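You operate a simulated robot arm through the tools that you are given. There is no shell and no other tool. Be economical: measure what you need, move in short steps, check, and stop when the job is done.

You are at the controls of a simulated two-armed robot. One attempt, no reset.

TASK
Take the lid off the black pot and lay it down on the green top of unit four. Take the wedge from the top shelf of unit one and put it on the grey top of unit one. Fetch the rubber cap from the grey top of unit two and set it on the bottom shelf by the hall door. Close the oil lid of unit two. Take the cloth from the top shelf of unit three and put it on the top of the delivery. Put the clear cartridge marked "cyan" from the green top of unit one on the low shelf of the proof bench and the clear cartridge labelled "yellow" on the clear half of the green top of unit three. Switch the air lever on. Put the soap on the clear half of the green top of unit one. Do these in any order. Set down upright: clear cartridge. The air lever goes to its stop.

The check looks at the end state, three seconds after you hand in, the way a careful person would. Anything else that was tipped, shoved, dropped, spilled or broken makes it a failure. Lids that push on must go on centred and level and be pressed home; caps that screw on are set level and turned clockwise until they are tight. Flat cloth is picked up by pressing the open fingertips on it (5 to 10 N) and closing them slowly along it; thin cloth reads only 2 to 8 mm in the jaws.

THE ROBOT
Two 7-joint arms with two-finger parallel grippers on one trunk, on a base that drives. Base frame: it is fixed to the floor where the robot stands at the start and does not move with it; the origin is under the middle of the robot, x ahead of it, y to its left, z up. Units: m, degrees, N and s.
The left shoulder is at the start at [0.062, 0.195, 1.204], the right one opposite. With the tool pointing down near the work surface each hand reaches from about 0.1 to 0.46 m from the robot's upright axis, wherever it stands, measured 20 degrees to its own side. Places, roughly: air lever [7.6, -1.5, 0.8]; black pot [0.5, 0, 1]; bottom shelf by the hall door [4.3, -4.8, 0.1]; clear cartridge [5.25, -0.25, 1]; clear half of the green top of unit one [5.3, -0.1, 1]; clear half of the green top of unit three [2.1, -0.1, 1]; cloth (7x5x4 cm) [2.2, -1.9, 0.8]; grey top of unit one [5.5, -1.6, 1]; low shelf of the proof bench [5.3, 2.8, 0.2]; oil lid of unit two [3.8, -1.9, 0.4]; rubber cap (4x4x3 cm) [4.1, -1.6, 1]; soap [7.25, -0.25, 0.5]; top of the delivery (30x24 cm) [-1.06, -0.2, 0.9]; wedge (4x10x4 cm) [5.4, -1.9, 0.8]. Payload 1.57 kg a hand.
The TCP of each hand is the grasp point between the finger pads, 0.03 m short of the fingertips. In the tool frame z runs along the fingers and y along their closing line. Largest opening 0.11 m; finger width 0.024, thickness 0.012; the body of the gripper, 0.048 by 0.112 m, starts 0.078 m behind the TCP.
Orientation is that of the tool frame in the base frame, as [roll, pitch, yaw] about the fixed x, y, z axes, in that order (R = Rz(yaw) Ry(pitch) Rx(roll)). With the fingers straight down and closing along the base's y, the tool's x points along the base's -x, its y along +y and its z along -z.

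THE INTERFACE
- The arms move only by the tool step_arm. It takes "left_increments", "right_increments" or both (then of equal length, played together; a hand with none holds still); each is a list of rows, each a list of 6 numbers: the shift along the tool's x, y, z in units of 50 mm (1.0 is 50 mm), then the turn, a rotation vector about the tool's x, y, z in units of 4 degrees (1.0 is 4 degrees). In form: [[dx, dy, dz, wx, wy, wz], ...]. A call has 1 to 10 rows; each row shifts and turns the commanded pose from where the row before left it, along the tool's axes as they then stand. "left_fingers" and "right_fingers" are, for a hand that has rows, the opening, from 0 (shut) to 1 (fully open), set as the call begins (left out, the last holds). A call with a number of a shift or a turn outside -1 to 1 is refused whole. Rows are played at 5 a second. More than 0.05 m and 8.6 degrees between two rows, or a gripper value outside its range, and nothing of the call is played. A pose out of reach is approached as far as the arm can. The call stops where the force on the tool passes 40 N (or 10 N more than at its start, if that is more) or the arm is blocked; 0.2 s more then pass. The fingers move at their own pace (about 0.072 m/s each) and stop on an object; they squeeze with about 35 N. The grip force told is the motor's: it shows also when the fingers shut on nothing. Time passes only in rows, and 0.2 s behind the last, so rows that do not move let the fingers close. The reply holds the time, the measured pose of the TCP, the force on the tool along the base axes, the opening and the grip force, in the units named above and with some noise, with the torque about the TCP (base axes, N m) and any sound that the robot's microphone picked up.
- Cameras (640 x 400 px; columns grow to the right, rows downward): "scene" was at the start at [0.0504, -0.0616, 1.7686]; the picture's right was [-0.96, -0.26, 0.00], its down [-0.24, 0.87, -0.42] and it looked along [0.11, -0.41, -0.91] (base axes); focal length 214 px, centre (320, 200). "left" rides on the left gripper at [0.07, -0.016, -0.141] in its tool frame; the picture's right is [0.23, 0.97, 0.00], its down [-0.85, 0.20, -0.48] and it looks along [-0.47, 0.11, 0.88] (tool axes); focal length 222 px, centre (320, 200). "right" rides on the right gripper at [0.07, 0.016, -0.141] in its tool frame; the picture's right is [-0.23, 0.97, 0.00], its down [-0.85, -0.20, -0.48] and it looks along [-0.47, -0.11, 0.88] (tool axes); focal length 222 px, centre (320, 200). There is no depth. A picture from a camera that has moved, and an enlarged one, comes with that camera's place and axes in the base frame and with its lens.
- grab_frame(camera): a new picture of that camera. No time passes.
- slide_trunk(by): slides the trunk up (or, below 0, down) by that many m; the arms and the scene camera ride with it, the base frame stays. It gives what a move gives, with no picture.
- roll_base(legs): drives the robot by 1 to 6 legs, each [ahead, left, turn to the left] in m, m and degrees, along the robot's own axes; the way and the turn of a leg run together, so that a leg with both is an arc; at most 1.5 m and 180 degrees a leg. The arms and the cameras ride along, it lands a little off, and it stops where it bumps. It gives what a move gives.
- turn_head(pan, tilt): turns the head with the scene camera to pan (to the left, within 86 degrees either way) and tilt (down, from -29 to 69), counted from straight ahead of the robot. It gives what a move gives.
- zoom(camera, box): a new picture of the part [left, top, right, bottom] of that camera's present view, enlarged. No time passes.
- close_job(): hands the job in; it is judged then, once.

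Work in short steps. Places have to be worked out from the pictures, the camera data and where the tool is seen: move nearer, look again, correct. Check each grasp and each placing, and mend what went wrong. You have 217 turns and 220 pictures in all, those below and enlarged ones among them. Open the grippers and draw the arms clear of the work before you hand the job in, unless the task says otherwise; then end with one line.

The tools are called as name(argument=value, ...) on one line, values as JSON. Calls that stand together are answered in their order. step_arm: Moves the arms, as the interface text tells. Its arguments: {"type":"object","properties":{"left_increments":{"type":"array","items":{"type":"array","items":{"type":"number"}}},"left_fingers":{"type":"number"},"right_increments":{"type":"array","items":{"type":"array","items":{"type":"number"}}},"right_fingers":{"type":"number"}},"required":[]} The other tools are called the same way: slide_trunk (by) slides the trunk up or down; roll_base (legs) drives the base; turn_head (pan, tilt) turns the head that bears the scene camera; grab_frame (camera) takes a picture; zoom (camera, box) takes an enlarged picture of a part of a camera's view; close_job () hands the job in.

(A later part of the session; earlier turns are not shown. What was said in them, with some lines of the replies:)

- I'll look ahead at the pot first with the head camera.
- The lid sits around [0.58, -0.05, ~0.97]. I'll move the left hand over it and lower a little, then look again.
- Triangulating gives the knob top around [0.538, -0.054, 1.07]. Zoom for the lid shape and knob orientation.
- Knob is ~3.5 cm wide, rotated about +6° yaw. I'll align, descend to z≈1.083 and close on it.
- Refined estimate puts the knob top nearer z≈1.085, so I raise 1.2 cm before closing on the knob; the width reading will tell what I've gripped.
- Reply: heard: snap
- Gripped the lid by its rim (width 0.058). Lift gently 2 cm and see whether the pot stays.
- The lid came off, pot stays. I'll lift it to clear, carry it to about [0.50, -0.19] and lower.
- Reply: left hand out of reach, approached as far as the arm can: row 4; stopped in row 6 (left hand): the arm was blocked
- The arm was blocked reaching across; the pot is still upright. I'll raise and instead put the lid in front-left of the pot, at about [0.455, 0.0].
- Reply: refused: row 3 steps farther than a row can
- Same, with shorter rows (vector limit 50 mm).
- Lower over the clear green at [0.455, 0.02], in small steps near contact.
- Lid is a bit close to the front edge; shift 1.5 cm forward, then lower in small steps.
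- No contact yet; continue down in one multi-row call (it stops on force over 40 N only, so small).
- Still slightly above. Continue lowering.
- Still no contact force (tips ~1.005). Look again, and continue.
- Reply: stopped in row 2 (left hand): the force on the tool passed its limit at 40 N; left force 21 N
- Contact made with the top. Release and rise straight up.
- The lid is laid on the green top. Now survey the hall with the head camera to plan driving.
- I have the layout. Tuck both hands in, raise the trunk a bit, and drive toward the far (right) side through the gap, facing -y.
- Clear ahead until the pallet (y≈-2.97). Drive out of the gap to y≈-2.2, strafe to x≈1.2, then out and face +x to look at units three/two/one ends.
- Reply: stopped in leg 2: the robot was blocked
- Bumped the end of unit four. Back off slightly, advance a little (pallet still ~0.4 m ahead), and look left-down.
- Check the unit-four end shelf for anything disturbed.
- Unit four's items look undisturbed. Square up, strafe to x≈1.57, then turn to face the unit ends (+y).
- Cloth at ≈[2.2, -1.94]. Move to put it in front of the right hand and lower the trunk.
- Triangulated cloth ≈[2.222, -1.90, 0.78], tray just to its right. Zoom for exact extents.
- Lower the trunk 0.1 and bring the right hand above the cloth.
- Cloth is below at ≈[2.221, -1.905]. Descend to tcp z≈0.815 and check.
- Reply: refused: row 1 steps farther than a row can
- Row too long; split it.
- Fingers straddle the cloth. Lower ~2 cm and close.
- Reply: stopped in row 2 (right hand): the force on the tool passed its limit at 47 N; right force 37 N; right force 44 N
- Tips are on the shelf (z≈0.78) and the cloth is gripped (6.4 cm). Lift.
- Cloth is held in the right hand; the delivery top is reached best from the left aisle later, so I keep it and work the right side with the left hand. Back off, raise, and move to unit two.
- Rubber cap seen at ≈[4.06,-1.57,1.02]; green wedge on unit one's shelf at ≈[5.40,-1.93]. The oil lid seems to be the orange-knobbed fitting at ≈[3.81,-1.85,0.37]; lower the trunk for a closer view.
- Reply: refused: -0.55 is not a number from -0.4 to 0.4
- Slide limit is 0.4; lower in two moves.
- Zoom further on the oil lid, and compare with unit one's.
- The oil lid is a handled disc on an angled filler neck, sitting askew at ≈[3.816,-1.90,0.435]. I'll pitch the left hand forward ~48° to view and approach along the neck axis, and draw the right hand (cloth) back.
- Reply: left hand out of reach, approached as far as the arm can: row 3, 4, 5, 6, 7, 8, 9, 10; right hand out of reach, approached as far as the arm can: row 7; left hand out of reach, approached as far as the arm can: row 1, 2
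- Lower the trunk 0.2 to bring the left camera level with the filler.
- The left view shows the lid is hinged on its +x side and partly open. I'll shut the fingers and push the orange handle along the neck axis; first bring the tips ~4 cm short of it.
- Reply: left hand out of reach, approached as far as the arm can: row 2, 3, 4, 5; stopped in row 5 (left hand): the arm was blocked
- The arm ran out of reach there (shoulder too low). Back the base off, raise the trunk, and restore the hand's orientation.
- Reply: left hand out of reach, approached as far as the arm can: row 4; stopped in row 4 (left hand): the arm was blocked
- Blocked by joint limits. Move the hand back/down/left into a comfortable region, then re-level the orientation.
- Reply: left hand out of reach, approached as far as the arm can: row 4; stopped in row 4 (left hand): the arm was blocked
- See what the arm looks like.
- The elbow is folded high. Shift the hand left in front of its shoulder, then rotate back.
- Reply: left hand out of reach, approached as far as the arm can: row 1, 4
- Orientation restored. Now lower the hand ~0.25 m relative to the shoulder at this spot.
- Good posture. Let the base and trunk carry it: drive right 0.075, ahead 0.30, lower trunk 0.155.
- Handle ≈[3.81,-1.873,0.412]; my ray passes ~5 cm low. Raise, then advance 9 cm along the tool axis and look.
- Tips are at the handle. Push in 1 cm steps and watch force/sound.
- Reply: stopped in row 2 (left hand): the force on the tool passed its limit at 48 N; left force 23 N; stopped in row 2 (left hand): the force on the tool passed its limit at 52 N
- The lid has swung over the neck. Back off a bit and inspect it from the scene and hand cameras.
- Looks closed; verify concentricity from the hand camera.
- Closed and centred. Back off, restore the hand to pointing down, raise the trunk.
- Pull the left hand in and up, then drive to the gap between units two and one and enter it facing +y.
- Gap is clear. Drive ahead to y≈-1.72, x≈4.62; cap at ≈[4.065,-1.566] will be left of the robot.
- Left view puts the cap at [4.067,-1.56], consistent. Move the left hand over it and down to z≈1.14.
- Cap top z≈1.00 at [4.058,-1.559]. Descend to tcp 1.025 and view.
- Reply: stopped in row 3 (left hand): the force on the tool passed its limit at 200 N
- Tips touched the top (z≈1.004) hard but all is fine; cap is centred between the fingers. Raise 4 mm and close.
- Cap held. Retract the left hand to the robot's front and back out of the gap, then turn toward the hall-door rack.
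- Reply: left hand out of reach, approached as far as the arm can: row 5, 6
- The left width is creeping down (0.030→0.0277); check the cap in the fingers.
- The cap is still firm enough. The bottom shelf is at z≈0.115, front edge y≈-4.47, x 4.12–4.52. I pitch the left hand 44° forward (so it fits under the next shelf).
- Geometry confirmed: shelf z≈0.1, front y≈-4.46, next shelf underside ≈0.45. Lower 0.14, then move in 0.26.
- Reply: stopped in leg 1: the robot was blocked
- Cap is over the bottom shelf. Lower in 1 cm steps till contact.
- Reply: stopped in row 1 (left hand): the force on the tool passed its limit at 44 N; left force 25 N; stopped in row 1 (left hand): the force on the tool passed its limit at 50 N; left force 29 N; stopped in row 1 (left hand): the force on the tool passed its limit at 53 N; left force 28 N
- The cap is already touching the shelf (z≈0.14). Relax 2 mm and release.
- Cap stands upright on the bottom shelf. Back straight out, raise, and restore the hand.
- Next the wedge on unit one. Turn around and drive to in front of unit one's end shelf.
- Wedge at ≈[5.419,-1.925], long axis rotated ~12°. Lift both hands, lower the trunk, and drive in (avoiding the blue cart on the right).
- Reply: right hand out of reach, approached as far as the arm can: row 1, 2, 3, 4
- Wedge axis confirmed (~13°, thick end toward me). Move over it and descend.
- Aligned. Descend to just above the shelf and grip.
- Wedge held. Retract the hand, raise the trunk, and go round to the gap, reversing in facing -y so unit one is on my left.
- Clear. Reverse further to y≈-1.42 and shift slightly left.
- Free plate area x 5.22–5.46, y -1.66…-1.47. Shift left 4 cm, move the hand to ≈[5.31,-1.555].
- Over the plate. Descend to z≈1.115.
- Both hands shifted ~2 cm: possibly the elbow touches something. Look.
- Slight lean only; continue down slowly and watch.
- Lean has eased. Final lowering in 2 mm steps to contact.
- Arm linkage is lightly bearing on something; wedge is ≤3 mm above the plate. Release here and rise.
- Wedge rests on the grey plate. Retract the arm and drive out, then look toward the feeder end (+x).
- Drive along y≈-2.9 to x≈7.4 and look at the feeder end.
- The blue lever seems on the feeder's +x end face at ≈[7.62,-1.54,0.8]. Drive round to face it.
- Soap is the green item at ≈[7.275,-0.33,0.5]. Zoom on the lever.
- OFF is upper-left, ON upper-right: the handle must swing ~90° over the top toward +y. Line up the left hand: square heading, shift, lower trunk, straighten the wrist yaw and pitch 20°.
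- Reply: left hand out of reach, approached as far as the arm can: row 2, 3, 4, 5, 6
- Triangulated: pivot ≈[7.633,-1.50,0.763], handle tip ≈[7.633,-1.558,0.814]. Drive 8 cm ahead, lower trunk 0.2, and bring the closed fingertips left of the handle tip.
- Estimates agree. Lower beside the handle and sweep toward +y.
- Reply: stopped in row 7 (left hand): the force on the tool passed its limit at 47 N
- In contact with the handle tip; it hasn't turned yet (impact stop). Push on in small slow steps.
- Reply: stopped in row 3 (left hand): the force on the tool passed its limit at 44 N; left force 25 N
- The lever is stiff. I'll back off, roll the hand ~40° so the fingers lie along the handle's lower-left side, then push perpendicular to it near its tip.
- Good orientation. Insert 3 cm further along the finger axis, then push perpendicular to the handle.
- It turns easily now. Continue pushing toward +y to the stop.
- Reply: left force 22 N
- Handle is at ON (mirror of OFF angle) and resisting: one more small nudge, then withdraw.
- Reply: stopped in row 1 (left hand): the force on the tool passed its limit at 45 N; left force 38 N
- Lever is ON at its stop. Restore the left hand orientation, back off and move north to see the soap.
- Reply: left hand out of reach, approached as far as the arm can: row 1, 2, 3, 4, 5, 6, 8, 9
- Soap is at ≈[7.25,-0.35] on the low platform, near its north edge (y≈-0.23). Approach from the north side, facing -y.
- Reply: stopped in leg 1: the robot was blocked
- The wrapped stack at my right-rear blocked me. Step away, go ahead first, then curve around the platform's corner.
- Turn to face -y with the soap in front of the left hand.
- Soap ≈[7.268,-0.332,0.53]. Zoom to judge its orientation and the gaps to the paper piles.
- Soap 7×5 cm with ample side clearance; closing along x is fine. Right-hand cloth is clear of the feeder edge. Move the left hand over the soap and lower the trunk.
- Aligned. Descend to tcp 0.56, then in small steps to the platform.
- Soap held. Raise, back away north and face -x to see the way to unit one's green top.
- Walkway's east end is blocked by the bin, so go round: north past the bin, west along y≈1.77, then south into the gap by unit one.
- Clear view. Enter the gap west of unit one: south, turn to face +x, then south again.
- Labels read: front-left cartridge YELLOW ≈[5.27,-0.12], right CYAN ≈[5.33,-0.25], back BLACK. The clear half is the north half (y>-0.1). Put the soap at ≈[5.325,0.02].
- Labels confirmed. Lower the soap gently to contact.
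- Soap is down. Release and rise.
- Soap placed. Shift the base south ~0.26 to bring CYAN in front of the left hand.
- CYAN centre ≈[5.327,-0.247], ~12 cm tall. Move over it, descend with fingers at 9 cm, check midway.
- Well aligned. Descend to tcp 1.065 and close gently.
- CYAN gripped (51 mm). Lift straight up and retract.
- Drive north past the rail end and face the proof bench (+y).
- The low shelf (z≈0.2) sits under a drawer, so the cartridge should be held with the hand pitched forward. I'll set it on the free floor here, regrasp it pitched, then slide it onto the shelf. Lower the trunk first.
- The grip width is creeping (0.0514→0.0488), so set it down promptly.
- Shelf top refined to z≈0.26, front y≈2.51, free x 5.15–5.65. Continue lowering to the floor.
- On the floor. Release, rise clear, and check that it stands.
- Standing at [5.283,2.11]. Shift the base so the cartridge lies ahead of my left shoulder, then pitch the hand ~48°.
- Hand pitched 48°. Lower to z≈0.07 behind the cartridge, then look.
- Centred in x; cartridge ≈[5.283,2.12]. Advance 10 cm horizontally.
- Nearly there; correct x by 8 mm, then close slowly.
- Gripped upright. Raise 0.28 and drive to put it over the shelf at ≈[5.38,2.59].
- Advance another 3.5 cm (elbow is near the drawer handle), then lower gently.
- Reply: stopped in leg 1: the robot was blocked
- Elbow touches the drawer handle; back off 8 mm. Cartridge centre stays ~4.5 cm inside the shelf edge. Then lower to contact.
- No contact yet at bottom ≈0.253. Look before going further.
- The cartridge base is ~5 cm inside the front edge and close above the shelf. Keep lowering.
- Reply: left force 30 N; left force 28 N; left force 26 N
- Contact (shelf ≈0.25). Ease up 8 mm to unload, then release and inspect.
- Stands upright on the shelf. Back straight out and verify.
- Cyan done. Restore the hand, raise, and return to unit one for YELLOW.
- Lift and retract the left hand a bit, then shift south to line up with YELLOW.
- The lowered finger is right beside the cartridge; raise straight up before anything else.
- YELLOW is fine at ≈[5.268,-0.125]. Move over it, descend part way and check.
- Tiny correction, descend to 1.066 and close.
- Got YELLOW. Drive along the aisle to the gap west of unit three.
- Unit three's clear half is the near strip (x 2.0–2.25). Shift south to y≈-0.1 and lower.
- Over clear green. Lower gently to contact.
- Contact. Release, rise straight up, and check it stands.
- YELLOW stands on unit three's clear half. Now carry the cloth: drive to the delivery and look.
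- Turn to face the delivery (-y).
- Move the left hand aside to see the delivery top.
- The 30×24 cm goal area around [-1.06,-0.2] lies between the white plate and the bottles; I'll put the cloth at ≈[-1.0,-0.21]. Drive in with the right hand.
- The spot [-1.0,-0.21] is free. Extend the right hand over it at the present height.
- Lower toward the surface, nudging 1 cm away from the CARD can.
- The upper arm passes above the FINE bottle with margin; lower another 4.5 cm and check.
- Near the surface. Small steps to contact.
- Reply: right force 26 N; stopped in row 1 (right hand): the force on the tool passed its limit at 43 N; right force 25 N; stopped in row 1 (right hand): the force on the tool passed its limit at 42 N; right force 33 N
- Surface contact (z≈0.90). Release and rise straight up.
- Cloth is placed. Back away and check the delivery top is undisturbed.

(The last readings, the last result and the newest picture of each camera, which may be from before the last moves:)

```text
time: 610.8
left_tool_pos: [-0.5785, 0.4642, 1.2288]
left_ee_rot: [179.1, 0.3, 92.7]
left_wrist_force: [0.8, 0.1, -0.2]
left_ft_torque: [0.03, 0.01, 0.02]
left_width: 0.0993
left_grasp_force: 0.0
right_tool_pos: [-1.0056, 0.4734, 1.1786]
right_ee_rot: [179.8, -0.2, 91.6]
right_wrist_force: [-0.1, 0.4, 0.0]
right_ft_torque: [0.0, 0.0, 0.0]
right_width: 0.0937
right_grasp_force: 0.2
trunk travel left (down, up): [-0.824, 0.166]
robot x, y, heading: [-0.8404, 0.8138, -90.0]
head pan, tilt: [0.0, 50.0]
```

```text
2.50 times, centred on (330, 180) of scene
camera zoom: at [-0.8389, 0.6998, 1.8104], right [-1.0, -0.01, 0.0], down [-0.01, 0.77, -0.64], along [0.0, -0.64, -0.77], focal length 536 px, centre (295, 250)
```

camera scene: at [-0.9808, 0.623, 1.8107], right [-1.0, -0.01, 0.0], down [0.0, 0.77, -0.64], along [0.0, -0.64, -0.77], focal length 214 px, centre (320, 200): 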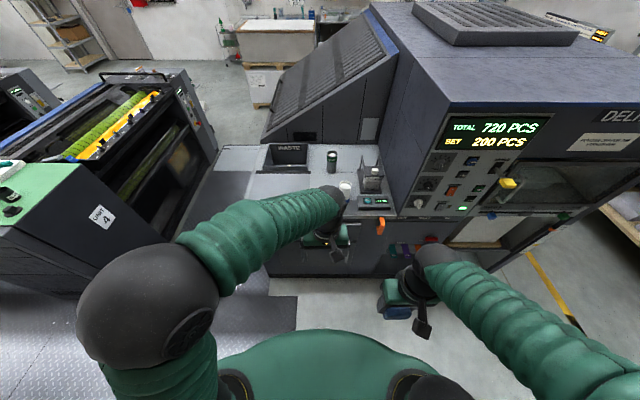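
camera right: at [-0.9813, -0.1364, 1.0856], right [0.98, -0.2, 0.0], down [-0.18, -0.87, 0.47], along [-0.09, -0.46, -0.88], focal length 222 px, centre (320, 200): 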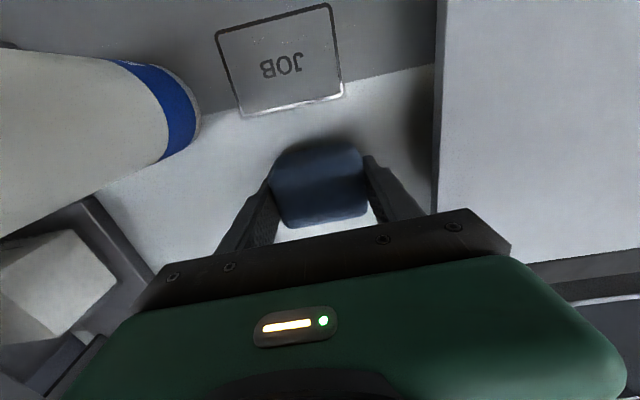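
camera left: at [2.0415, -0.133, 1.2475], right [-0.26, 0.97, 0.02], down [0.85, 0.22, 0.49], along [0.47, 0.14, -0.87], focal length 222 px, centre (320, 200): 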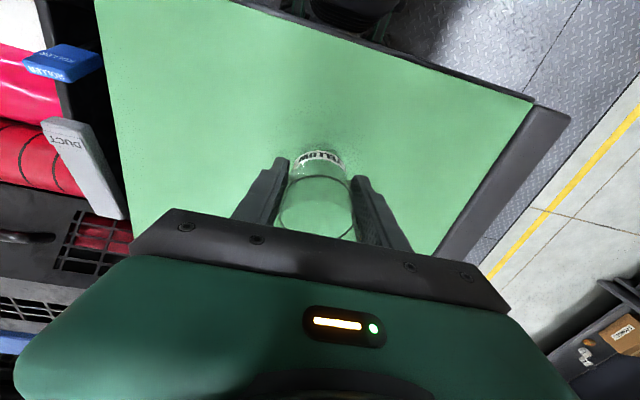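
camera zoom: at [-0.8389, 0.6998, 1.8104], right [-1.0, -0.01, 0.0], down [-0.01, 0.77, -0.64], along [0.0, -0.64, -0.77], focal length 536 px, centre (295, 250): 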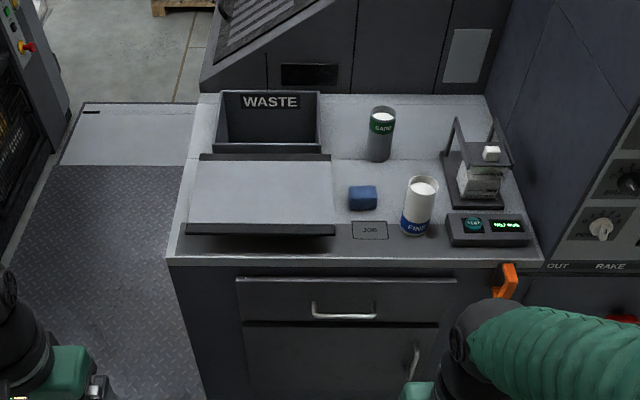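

Everything stands. A last look at unit four's lid and unit three's cartridge.

turn_head(pan=65, tilt=25)

zoom(camera="scene", box=[180, 120, 420, 280])

```text
time: 612.2
left_tool_pos: [-0.5796, 0.4657, 1.2289]
left_ee_rot: [179.1, 0.3, 92.7]
left_wrist_force: [0.8, -0.7, -0.1]
left_ft_torque: [-0.04, 0.01, 0.0]
left_width: 0.0992
left_grasp_force: 0.1
right_tool_pos: [-1.0057, 0.476, 1.1787]
right_ee_rot: [179.8, -0.2, 91.4]
right_wrist_force: [0.3, 0.1, -0.3]
right_ft_torque: [0.02, 0.01, 0.0]
right_width: 0.0933
right_grasp_force: 0.0
trunk travel left (down, up): [-0.824, 0.166]
robot x, y, heading: [-0.8432, 0.8099, -89.8]
head pan, tilt: [65.0, 25.0]
```

```text
2.50 times, centred on (300, 200) of scene
camera zoom: at [-0.7556, 0.7412, 1.8481], right [-0.42, -0.91, 0.0], down [-0.38, 0.18, -0.91], along [0.82, -0.38, -0.42], focal length 536 px, centre (370, 200)
```

zoom: 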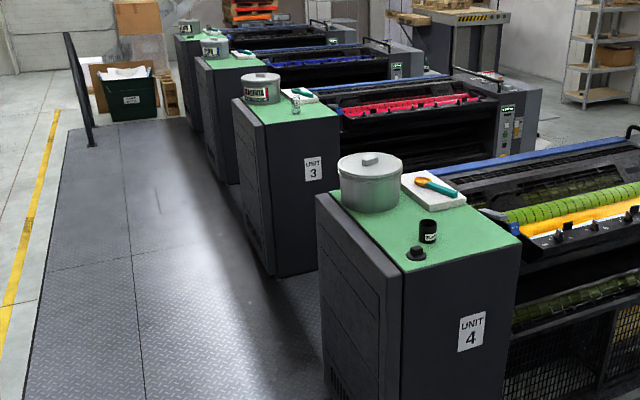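

The lid lies by the black pot and the yellow cartridge stands on unit three. Both grippers are open and the arms are clear of the work, so I hand the job in.

close_job()

```text
The job is handed in.
```

All nine jobs are done and the job is handed in; I checked the other placements, the oil lid and the air lever by picture, but the cyan cartridge only in a distant, partly hidden view.
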